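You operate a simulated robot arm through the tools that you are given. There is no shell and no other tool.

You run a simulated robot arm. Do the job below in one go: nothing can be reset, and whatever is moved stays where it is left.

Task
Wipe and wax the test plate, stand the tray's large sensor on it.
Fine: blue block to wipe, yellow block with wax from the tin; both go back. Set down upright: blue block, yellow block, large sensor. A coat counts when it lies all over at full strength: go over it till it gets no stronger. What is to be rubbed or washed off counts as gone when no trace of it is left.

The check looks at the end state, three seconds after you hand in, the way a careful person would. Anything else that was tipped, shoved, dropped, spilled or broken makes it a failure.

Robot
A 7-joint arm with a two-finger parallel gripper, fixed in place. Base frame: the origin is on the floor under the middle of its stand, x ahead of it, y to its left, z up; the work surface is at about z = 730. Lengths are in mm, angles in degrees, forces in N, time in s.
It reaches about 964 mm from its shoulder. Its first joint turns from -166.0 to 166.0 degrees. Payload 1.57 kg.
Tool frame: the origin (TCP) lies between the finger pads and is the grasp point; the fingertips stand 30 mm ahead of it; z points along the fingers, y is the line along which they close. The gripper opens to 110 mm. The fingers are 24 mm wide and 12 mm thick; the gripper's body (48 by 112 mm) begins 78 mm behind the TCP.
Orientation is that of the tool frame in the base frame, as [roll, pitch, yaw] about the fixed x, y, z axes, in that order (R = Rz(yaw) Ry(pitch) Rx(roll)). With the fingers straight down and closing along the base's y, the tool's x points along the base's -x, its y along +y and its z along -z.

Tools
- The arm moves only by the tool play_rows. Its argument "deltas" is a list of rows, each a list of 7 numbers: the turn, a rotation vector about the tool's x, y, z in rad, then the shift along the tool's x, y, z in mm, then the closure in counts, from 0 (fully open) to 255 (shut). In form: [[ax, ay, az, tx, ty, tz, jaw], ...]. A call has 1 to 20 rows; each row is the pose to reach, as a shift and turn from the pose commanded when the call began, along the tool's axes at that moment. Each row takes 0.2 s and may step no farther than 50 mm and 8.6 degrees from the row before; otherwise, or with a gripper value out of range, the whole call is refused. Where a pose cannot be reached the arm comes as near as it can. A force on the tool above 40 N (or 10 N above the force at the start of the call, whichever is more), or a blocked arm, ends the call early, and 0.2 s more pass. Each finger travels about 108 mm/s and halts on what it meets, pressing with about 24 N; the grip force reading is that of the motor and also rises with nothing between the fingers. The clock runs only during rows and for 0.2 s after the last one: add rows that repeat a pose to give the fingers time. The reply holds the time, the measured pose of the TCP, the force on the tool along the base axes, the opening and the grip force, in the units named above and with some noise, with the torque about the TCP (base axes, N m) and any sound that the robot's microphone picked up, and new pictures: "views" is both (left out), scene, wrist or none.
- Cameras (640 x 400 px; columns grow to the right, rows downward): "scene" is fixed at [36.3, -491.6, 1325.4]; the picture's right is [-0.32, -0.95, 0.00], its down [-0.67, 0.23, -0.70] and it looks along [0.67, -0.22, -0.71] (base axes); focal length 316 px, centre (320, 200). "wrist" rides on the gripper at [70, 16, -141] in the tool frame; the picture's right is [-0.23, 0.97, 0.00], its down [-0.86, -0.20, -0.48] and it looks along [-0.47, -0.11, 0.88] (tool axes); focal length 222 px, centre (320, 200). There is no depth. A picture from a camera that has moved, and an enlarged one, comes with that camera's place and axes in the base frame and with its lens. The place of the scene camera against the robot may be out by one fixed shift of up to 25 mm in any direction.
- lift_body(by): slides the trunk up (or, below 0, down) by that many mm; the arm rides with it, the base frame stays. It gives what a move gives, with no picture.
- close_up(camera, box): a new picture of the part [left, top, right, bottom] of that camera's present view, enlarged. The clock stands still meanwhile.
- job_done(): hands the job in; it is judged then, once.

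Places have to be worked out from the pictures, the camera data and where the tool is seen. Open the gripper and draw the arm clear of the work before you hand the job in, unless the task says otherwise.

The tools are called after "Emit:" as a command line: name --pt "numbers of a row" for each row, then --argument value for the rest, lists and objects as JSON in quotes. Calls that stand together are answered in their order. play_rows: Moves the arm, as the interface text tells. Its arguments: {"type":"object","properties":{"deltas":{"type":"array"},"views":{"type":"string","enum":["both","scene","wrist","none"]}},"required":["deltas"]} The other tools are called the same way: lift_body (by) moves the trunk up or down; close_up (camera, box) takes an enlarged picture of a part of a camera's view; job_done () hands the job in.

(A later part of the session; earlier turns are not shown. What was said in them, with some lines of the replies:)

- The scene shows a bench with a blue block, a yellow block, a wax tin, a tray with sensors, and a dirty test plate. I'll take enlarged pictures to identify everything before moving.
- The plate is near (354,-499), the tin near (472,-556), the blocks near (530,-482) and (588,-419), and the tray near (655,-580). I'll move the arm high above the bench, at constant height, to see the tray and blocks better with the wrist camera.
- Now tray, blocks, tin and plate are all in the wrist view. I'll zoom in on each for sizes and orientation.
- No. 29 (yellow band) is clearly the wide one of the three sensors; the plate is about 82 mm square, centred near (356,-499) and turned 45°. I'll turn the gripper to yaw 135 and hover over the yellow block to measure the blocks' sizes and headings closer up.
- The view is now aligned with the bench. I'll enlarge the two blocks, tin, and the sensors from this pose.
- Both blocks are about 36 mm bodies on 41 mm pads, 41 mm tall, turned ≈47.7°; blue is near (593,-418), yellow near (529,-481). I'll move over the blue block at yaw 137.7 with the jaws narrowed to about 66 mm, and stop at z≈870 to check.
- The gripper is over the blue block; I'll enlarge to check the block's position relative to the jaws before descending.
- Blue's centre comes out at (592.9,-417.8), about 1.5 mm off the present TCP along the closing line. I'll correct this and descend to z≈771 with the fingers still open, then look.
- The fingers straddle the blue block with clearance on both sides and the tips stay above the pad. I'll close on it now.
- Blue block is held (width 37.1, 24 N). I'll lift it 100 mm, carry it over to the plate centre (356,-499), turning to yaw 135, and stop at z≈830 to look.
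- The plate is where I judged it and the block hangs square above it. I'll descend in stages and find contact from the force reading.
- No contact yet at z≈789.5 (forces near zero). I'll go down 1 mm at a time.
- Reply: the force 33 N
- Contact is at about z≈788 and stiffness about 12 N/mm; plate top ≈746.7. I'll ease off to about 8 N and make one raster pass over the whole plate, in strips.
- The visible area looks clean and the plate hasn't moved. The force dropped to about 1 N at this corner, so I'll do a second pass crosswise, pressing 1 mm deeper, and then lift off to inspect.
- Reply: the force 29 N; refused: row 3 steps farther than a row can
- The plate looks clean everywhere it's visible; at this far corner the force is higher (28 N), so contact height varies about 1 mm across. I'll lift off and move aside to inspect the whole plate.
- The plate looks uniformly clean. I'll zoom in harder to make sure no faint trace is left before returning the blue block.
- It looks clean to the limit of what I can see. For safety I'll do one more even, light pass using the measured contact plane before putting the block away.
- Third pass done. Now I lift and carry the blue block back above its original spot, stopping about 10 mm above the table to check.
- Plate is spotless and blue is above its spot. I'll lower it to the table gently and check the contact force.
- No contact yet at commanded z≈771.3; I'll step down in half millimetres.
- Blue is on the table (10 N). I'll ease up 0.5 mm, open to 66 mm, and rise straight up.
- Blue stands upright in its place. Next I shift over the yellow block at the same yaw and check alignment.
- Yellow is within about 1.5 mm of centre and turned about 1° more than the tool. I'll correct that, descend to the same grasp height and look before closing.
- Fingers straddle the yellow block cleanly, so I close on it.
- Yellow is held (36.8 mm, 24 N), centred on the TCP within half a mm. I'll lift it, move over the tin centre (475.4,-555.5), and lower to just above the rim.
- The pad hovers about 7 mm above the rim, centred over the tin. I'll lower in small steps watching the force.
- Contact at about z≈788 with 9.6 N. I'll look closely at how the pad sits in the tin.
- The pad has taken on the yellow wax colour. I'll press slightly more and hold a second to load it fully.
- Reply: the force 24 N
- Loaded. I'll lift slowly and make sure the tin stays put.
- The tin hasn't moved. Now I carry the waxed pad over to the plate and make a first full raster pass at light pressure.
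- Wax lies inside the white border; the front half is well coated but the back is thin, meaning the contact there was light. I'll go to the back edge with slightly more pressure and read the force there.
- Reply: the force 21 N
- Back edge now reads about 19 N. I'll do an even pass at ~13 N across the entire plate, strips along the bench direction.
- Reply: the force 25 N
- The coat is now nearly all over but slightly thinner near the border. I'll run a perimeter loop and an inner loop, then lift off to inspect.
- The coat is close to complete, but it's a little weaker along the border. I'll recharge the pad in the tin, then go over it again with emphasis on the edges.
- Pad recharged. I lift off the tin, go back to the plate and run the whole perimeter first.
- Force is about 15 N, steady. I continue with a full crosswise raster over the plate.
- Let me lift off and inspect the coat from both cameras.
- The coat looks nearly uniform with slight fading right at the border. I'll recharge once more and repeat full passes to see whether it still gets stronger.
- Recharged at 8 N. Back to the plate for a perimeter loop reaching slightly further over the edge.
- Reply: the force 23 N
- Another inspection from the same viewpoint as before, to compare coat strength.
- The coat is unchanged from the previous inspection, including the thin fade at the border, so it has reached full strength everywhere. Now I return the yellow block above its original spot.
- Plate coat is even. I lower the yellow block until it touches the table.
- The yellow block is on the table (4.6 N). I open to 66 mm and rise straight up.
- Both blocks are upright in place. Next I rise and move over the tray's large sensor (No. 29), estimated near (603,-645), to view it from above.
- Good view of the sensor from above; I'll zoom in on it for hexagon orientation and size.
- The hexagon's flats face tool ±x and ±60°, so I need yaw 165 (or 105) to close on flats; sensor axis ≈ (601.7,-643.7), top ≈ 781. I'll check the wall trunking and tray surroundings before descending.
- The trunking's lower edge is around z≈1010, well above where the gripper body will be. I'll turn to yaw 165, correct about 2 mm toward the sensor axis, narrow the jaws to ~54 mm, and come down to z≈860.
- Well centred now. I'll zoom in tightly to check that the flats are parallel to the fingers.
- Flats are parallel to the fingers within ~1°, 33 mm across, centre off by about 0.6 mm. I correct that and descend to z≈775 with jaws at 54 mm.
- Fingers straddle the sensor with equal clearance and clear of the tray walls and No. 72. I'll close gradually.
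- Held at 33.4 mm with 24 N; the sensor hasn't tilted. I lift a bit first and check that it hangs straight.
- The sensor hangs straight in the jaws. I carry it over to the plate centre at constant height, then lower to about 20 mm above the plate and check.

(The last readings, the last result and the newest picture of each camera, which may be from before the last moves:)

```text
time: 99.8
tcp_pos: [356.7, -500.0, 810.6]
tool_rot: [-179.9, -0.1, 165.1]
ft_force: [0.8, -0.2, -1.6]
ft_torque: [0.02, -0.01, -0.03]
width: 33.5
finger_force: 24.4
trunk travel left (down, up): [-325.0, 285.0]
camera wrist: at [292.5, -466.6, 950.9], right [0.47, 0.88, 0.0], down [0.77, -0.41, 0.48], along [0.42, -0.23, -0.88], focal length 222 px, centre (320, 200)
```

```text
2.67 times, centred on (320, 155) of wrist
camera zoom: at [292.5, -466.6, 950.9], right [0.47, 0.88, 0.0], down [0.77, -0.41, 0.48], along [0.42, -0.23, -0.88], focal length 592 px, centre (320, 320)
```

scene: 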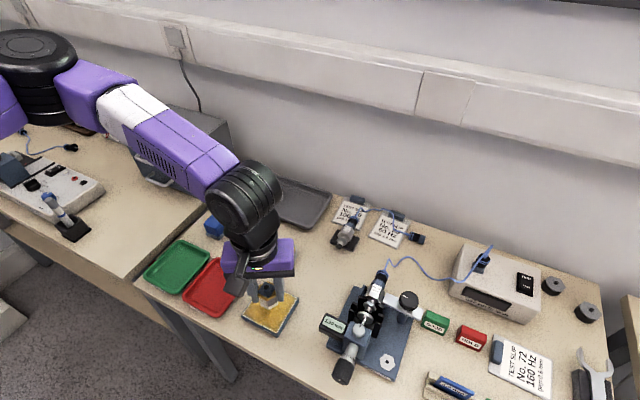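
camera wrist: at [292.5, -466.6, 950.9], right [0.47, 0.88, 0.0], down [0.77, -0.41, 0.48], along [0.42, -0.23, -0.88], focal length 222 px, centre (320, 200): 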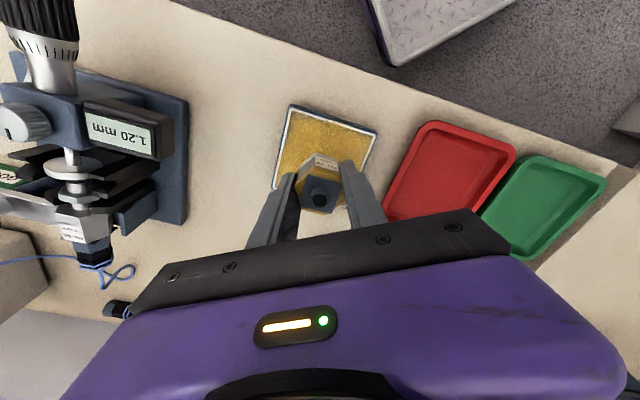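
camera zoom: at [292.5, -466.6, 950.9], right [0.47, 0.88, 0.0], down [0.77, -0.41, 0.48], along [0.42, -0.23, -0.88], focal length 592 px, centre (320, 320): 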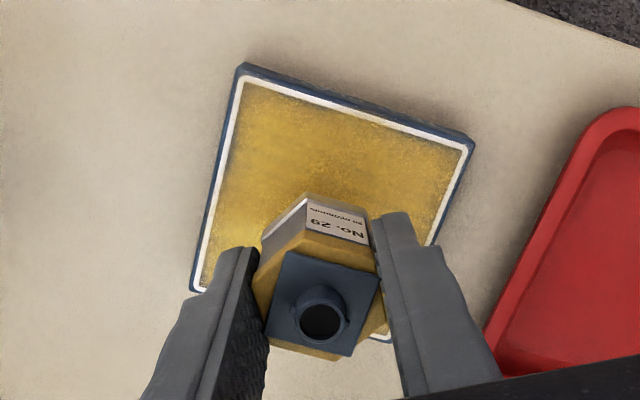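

The sensor is centred over the plate to within about 2 mm. I lower it to near contact, then in 1 mm steps watching the force.

Emit:
play_rows --pt "0 0 0 1.5 0.6 5 255" --pt "0 0 0 1.5 0.6 11 255" --pt "0 0 0 1.5 0.6 14 255" --pt "0 0 0 1.5 0.6 16 255" --pt "0 0 0 1.5 0.6 16 255" --views "none"

Emit:
close_up --camera "scene" --box '[240, 265, 312, 325]'

```text
time: 101.0
tcp_pos: [354.8, -499.1, 793.8]
tool_rot: [-179.9, 0.0, 165.1]
ft_force: [0.3, 1.0, -1.4]
ft_torque: [0.03, -0.01, 0.01]
width: 33.8
finger_force: 23.5
trunk travel left (down, up): [-325.0, 285.0]
```

```text
6.67 times, centred on (276, 295) of scene
camera zoom: at [36.3, -491.6, 1325.4], right [-0.32, -0.95, 0.0], down [-0.67, 0.23, -0.7], along [0.67, -0.22, -0.71], focal length 2106 px, centre (613, -433)
```

zoom: 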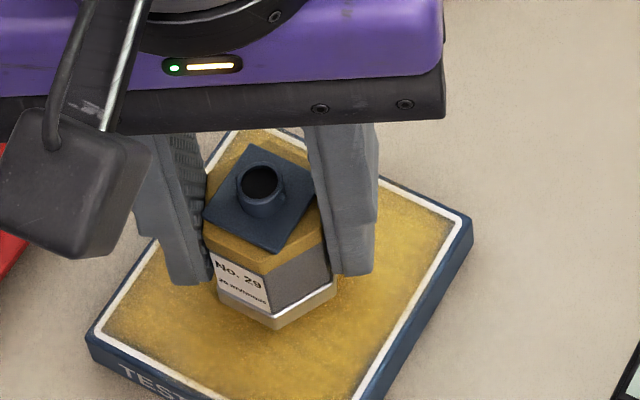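

No contact yet at commanded z≈794. I'll step down 1 mm at a time.

Emit:
play_rows --pt "0 0 0 0 0 1 255" --pt "0 0 0 0 0 2 255" --pt "0 0 0 0 0 2 255" --views "none"

Emit:
play_rows --pt "0 0 0 0 0 1 255" --pt "0 0 0 0 0 1 255" --views "none"

Emit:
play_rows --pt "0 0 0 0 0 1 255" --pt "0 0 0 0 0 1 255" --views "none"

```text
time: 101.8
tcp_pos: [355.2, -498.6, 792.4]
tool_rot: [-179.9, 0.0, 165.0]
ft_force: [-1.0, 1.0, -1.4]
ft_torque: [0.0, 0.01, 0.03]
width: 33.5
finger_force: 23.7
trunk travel left (down, up): [-325.0, 285.0]
```

```text
time: 102.4
tcp_pos: [353.9, -498.0, 791.2]
tool_rot: [-180.0, 0.0, 165.0]
ft_force: [-0.2, -0.1, -2.1]
ft_torque: [0.01, -0.01, 0.01]
width: 33.8
finger_force: 24.1
trunk travel left (down, up): [-325.0, 285.0]
```

```text
time: 103.0
tcp_pos: [355.2, -497.9, 789.7]
tool_rot: [180.0, -0.1, 165.0]
ft_force: [-0.7, -0.2, -0.9]
ft_torque: [0.02, 0.02, -0.06]
width: 33.6
finger_force: 23.8
trunk travel left (down, up): [-325.0, 285.0]
```

Still no contact at commanded 790; I continue downward in small steps.

Emit:
play_rows --pt "0 0 0 0 0 0.7 255" --pt "0 0 0 0 0 0.7 255" --views "none"

Emit:
play_rows --pt "0 0 0 0 0 0.7 255" --pt "0 0 0 0 0 0.7 255" --views "none"

Emit:
close_up --camera "scene" --box '[240, 265, 312, 325]'

```text
time: 103.6
tcp_pos: [355.1, -499.5, 790.6]
tool_rot: [-180.0, 0.0, 164.9]
ft_force: [-0.7, 0.5, -1.2]
ft_torque: [0.01, -0.02, 0.01]
width: 33.8
finger_force: 23.8
trunk travel left (down, up): [-325.0, 285.0]
```

```text
time: 104.2
tcp_pos: [356.2, -498.1, 789.1]
tool_rot: [180.0, 0.0, 165.0]
ft_force: [0.1, 0.0, -1.7]
ft_torque: [-0.02, -0.01, 0.01]
width: 33.5
finger_force: 23.8
trunk travel left (down, up): [-325.0, 285.0]
```

```text
6.67 times, centred on (276, 295) of scene
camera zoom: at [36.3, -491.6, 1325.4], right [-0.32, -0.95, 0.0], down [-0.67, 0.23, -0.7], along [0.67, -0.22, -0.71], focal length 2106 px, centre (613, -433)
```

zoom: 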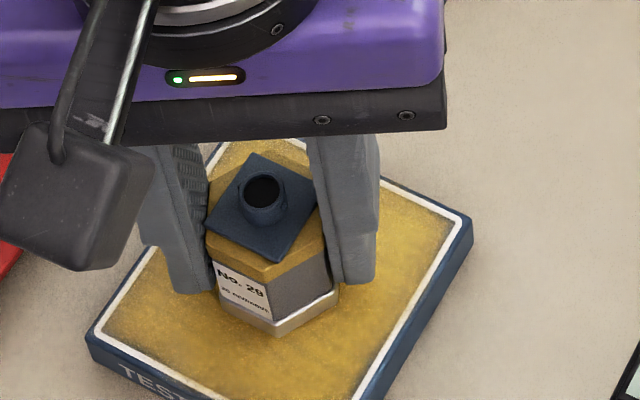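

Very close now but still no load. Continue down in 0.6 mm steps.

Emit:
play_rows --pt "0 0 0 0 0 0.6 255" --pt "0 0 0 0 0 0.6 255" --views "none"

Emit:
play_rows --pt "0 0 0 0 0 0.6 255" --pt "0 0 0 0 0 0.6 255" --views "none"

```text
time: 104.8
tcp_pos: [354.5, -498.6, 788.8]
tool_rot: [-179.9, 0.0, 165.0]
ft_force: [0.2, 0.0, -0.8]
ft_torque: [0.0, 0.0, -0.02]
width: 33.6
finger_force: 24.0
trunk travel left (down, up): [-325.0, 285.0]
```

```text
time: 105.4
tcp_pos: [355.6, -498.9, 786.6]
tool_rot: [-179.9, 0.0, 165.0]
ft_force: [-0.5, 0.0, -2.4]
ft_torque: [0.04, -0.02, 0.02]
width: 33.5
finger_force: 23.9
trunk travel left (down, up): [-325.0, 285.0]
```

Emit:
play_rows --pt "0 0 0 0 0 0.6 255" --pt "0 0 0 0 0 0.6 255" --views "none"

Emit:
close_up --camera "scene" --box '[252, 280, 300, 315]'

```text
time: 106.0
tcp_pos: [355.3, -498.4, 787.1]
tool_rot: [180.0, 0.0, 165.0]
ft_force: [-0.1, 0.3, -1.2]
ft_torque: [0.02, -0.03, -0.02]
width: 33.4
finger_force: 24.1
trunk travel left (down, up): [-325.0, 285.0]
```

```text
11.43 times, centred on (276, 298) of scene
camera zoom: at [36.3, -491.6, 1325.4], right [-0.32, -0.95, 0.0], down [-0.67, 0.23, -0.7], along [0.67, -0.22, -0.71], focal length 3610 px, centre (823, -914)
```

zoom: 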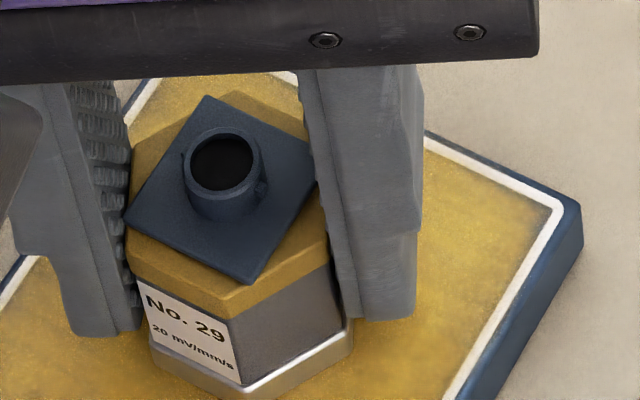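

Still hovering by a hair (commanded 786.8). Keep stepping down.

Emit:
play_rows --pt "0 0 0 0 0 0.6 255" --pt "0 0 0 0 0 0.6 255" --views "none"

Emit:
play_rows --pt "0 0 0 0 0 0.6 255" --pt "0 0 0 0 0 0.6 255" --views "none"

```text
time: 106.6
tcp_pos: [355.4, -499.4, 786.4]
tool_rot: [-179.9, -0.1, 165.0]
ft_force: [0.1, 0.5, -1.5]
ft_torque: [0.01, -0.02, 0.0]
width: 33.4
finger_force: 24.4
trunk travel left (down, up): [-325.0, 285.0]
```

```text
time: 107.2
tcp_pos: [355.9, -498.8, 787.3]
tool_rot: [-179.9, 0.0, 165.0]
ft_force: [1.2, 2.1, 11.3]
ft_torque: [0.09, 0.02, -0.03]
width: 33.6
finger_force: 24.3
trunk travel left (down, up): [-325.0, 285.0]
```

Contact with about 11 N. I ease up 0.7 mm, check the stance, then open.

Emit:
play_rows --pt "0 0 0 0 0 -0.7 255" --pt "0 0 0 0 0 -0.7 255" --views "none"

Emit:
play_rows --pt "0 0 0 0 0 0 168" --pt "0 0 0 0 0 0 150" --pt "0 0 0 0 0 0 130" --pt "0 0 0 0 0 0 130" --views "both"

Emit:
close_up --camera "scene" --box '[240, 265, 312, 325]'

Emit:
close_up --camera "wrist" --box '[240, 130, 400, 230]'

```text
time: 107.8
tcp_pos: [356.0, -498.4, 786.1]
tool_rot: [-180.0, -0.1, 164.9]
ft_force: [1.8, -1.6, 6.3]
ft_torque: [-0.05, 0.01, -0.03]
width: 33.4
finger_force: 24.2
trunk travel left (down, up): [-325.0, 285.0]
```

```text
time: 108.8
tcp_pos: [354.7, -497.6, 786.1]
tool_rot: [-179.9, 0.1, 165.0]
ft_force: [0.0, -0.1, 0.7]
ft_torque: [0.0, 0.0, -0.02]
width: 54.0
finger_force: 0.1
trunk travel left (down, up): [-325.0, 285.0]
camera wrist: at [291.3, -465.5, 927.4], right [0.47, 0.88, 0.0], down [0.77, -0.41, 0.48], along [0.42, -0.23, -0.88], focal length 222 px, centre (320, 200)
```

scene: 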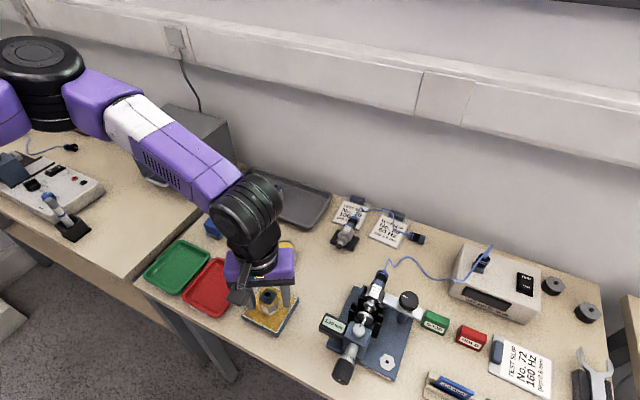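
wrist: 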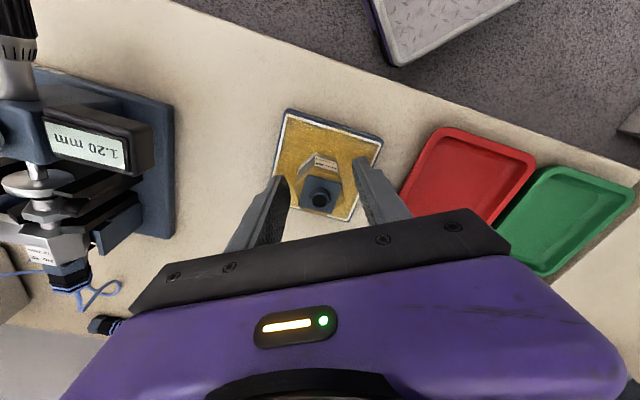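

```text
6.67 times, centred on (276, 295) of scene
camera zoom: at [36.3, -491.6, 1325.4], right [-0.32, -0.95, 0.0], down [-0.67, 0.23, -0.7], along [0.67, -0.22, -0.71], focal length 2106 px, centre (613, -433)
```

zoom: 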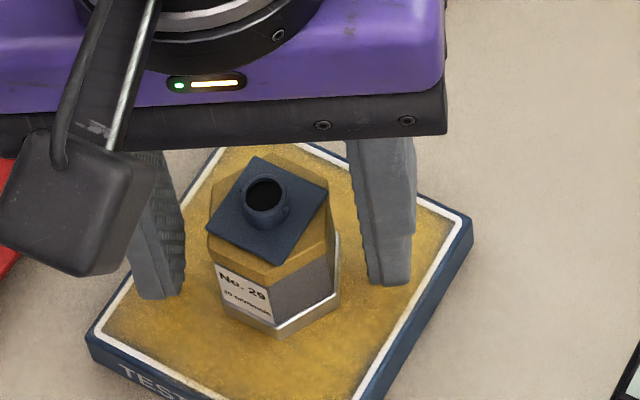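

```text
4.00 times, centred on (320, 180) of wrist
camera zoom: at [291.3, -465.5, 927.4], right [0.47, 0.88, 0.0], down [0.77, -0.41, 0.48], along [0.42, -0.23, -0.88], focal length 888 px, centre (320, 280)
```

zoom: 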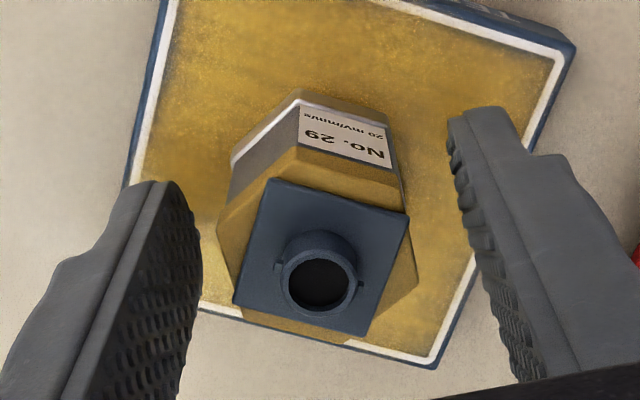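

The sensor stands upright near the plate's centre. I rise straight up, then open fully and draw the arm clear.

Emit:
play_rows --pt "0 0 0 0 0 -15 130" --pt "0 0 0 0 0 -50 130" --pt "0 0 0 0 0 -95 130" --pt "0 0 0 0 0 -140 130" --pt "0 0 0 0 0 -185 60" --pt "0 0 0 0 0 -230 0" --pt "0 0 0 0 0 -270 0" --pt "0 0 0 0 -40 -290 0" --pt "0 0 0 0 -80 -290 0" --pt "0 0 0 0 -120 -290 0" --pt "0 0 0 0 -120 -290 0" --views "both"

Emit:
close_up --camera "scene" --box '[150, 160, 350, 345]'

Emit:
close_up --camera "scene" --box '[236, 270, 308, 335]'

```text
time: 111.2
tcp_pos: [323.5, -614.9, 1077.6]
tool_rot: [-180.0, 0.0, 165.0]
ft_force: [-0.2, -0.2, 0.2]
ft_torque: [-0.02, 0.0, 0.02]
width: 110.0
finger_force: 0.0
trunk travel left (down, up): [-325.0, 285.0]
camera wrist: at [259.8, -581.7, 1218.1], right [0.47, 0.88, 0.0], down [0.77, -0.41, 0.48], along [0.42, -0.23, -0.88], focal length 222 px, centre (320, 200)
```

scene: 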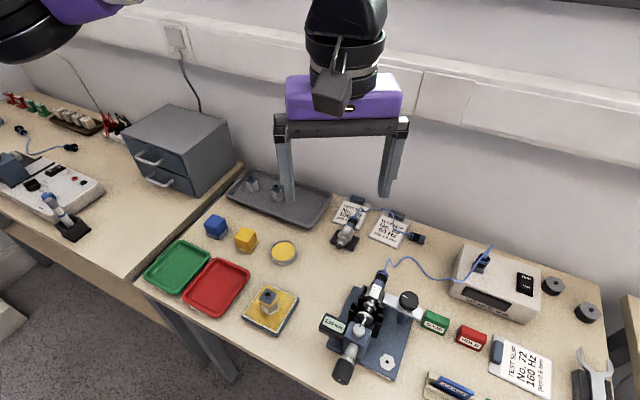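
wrist: 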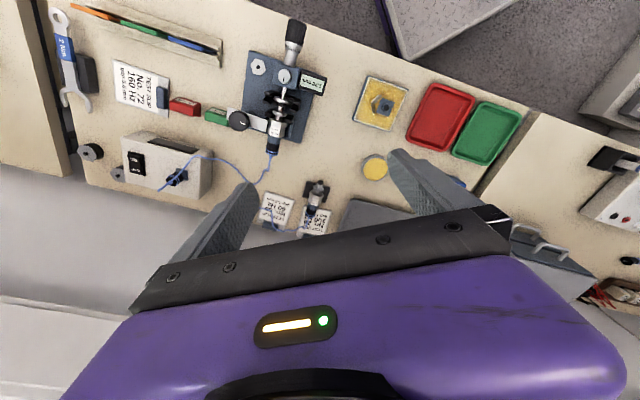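

```text
2.16 times, centred on (250, 252) of scene
camera zoom: at [36.3, -491.6, 1325.4], right [-0.32, -0.95, 0.0], down [-0.67, 0.23, -0.7], along [0.67, -0.22, -0.71], focal length 683 px, centre (471, 86)
```

zoom: 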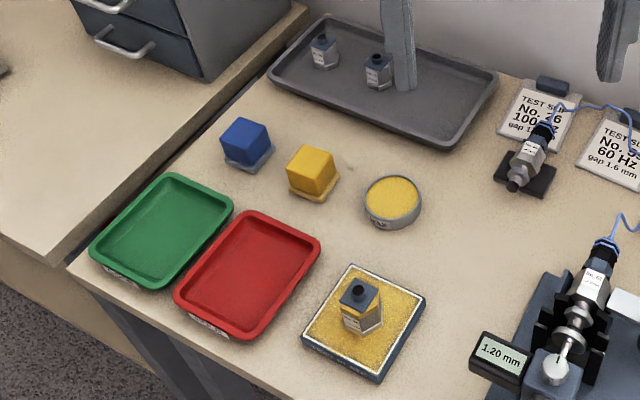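

```text
6.15 times, centred on (272, 302) of scene
camera zoom: at [36.3, -491.6, 1325.4], right [-0.32, -0.95, 0.0], down [-0.67, 0.23, -0.7], along [0.67, -0.22, -0.71], focal length 1944 px, centre (615, -431)
```

zoom: 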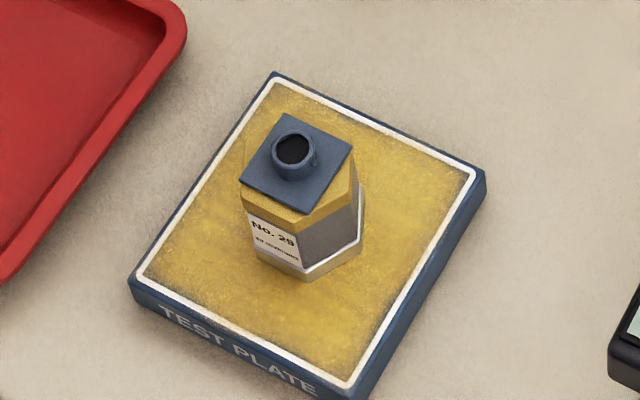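

The sensor stands on the waxed plate and everything else appears in place. I see a faint spot on the bench near the tin; I'll zoom in to check for anything spilled and check the rest.

Emit:
close_up --camera "scene" --box '[240, 220, 304, 260]'

Emit:
close_up --camera "scene" --box '[196, 205, 276, 260]'

Emit:
close_up --camera "scene" --box '[310, 180, 640, 400]'

Emit:
close_up --camera "wrist" --box '[340, 60, 420, 140]'

```text
10.00 times, centred on (272, 240) of scene
camera zoom: at [36.3, -491.6, 1325.4], right [-0.32, -0.95, 0.0], down [-0.67, 0.23, -0.7], along [0.67, -0.22, -0.71], focal length 3159 px, centre (800, -200)
```

zoom: 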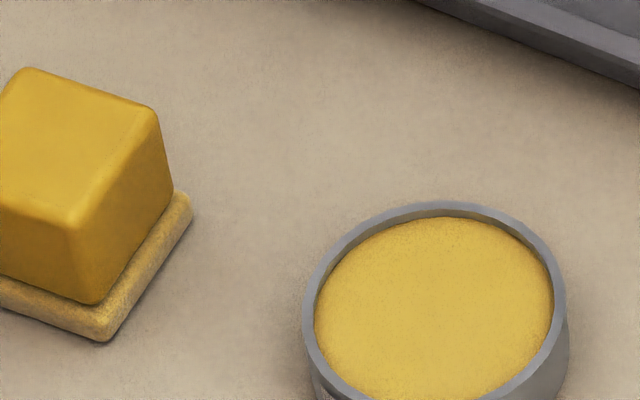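

```text
7.27 times, centred on (236, 232) of scene
camera zoom: at [36.3, -491.6, 1325.4], right [-0.32, -0.95, 0.0], down [-0.67, 0.23, -0.7], along [0.67, -0.22, -0.71], focal length 2297 px, centre (931, -36)
```

zoom: 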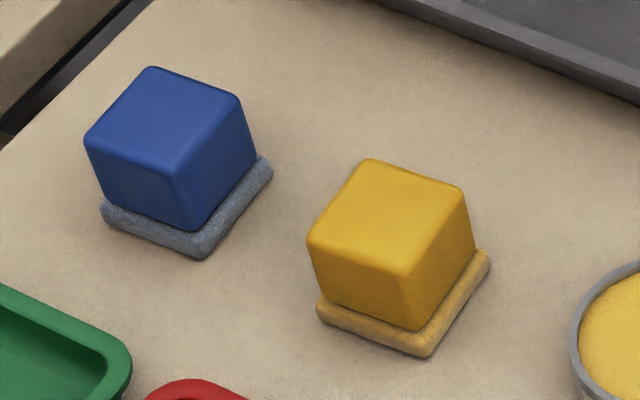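

```text
1.82 times, centred on (475, 290) of scene
camera zoom: at [36.3, -491.6, 1325.4], right [-0.32, -0.95, 0.0], down [-0.67, 0.23, -0.7], along [0.67, -0.22, -0.71], focal length 574 px, centre (38, 36)
```

zoom: 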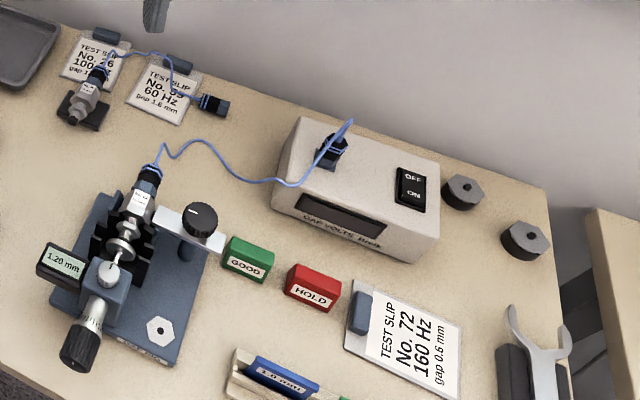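

```text
5.00 times, centred on (380, 100) of wrist
camera zoom: at [259.8, -581.7, 1218.1], right [0.47, 0.88, 0.0], down [0.77, -0.41, 0.48], along [0.42, -0.23, -0.88], focal length 1111 px, centre (20, 700)
```

zoom: 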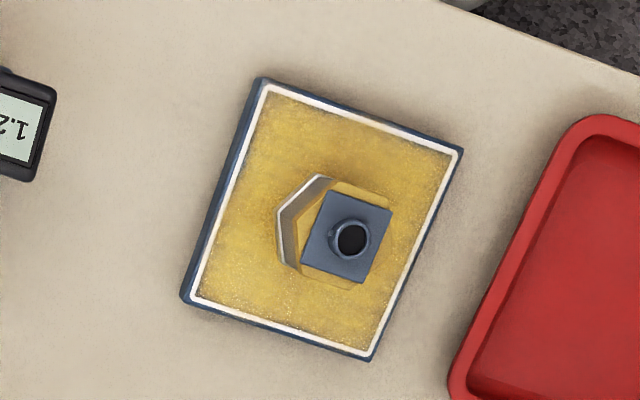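

Close-ups show nothing spilled: the blue and yellow blocks are upright in their places, and the tin, trays and instruments are unmoved. No. 29 stands upright near the middle of the fully waxed plate. The gripper is open and the arm is clear, so I'm handing in.

Emit:
job_done

```text
The job is handed in.
```

I've handed in the job: the test plate is wiped and waxed, and the tray's large sensor (No. 29) stands upright near its middle.

- **Wiping:** I made three passes over the whole plate with the blue block. Two left no visible trace of dirt, and the third was for safety.
- **Waxing:** I loaded the yellow block from the tin three times and went over the whole plate, including the edges. The last round made no visible change, so I took the coat as full strength. A narrow, fainter strip remains along the white border. It didn't change between rounds, so I took it as how the coat shows there, but I couldn't confirm that.
- **Blocks:** Both are back in their places, upright, within about 2 mm of where they started.
- **Everything else:** In the close-ups nothing looked moved or spilled. The gripper is open and the arm is clear of the work.
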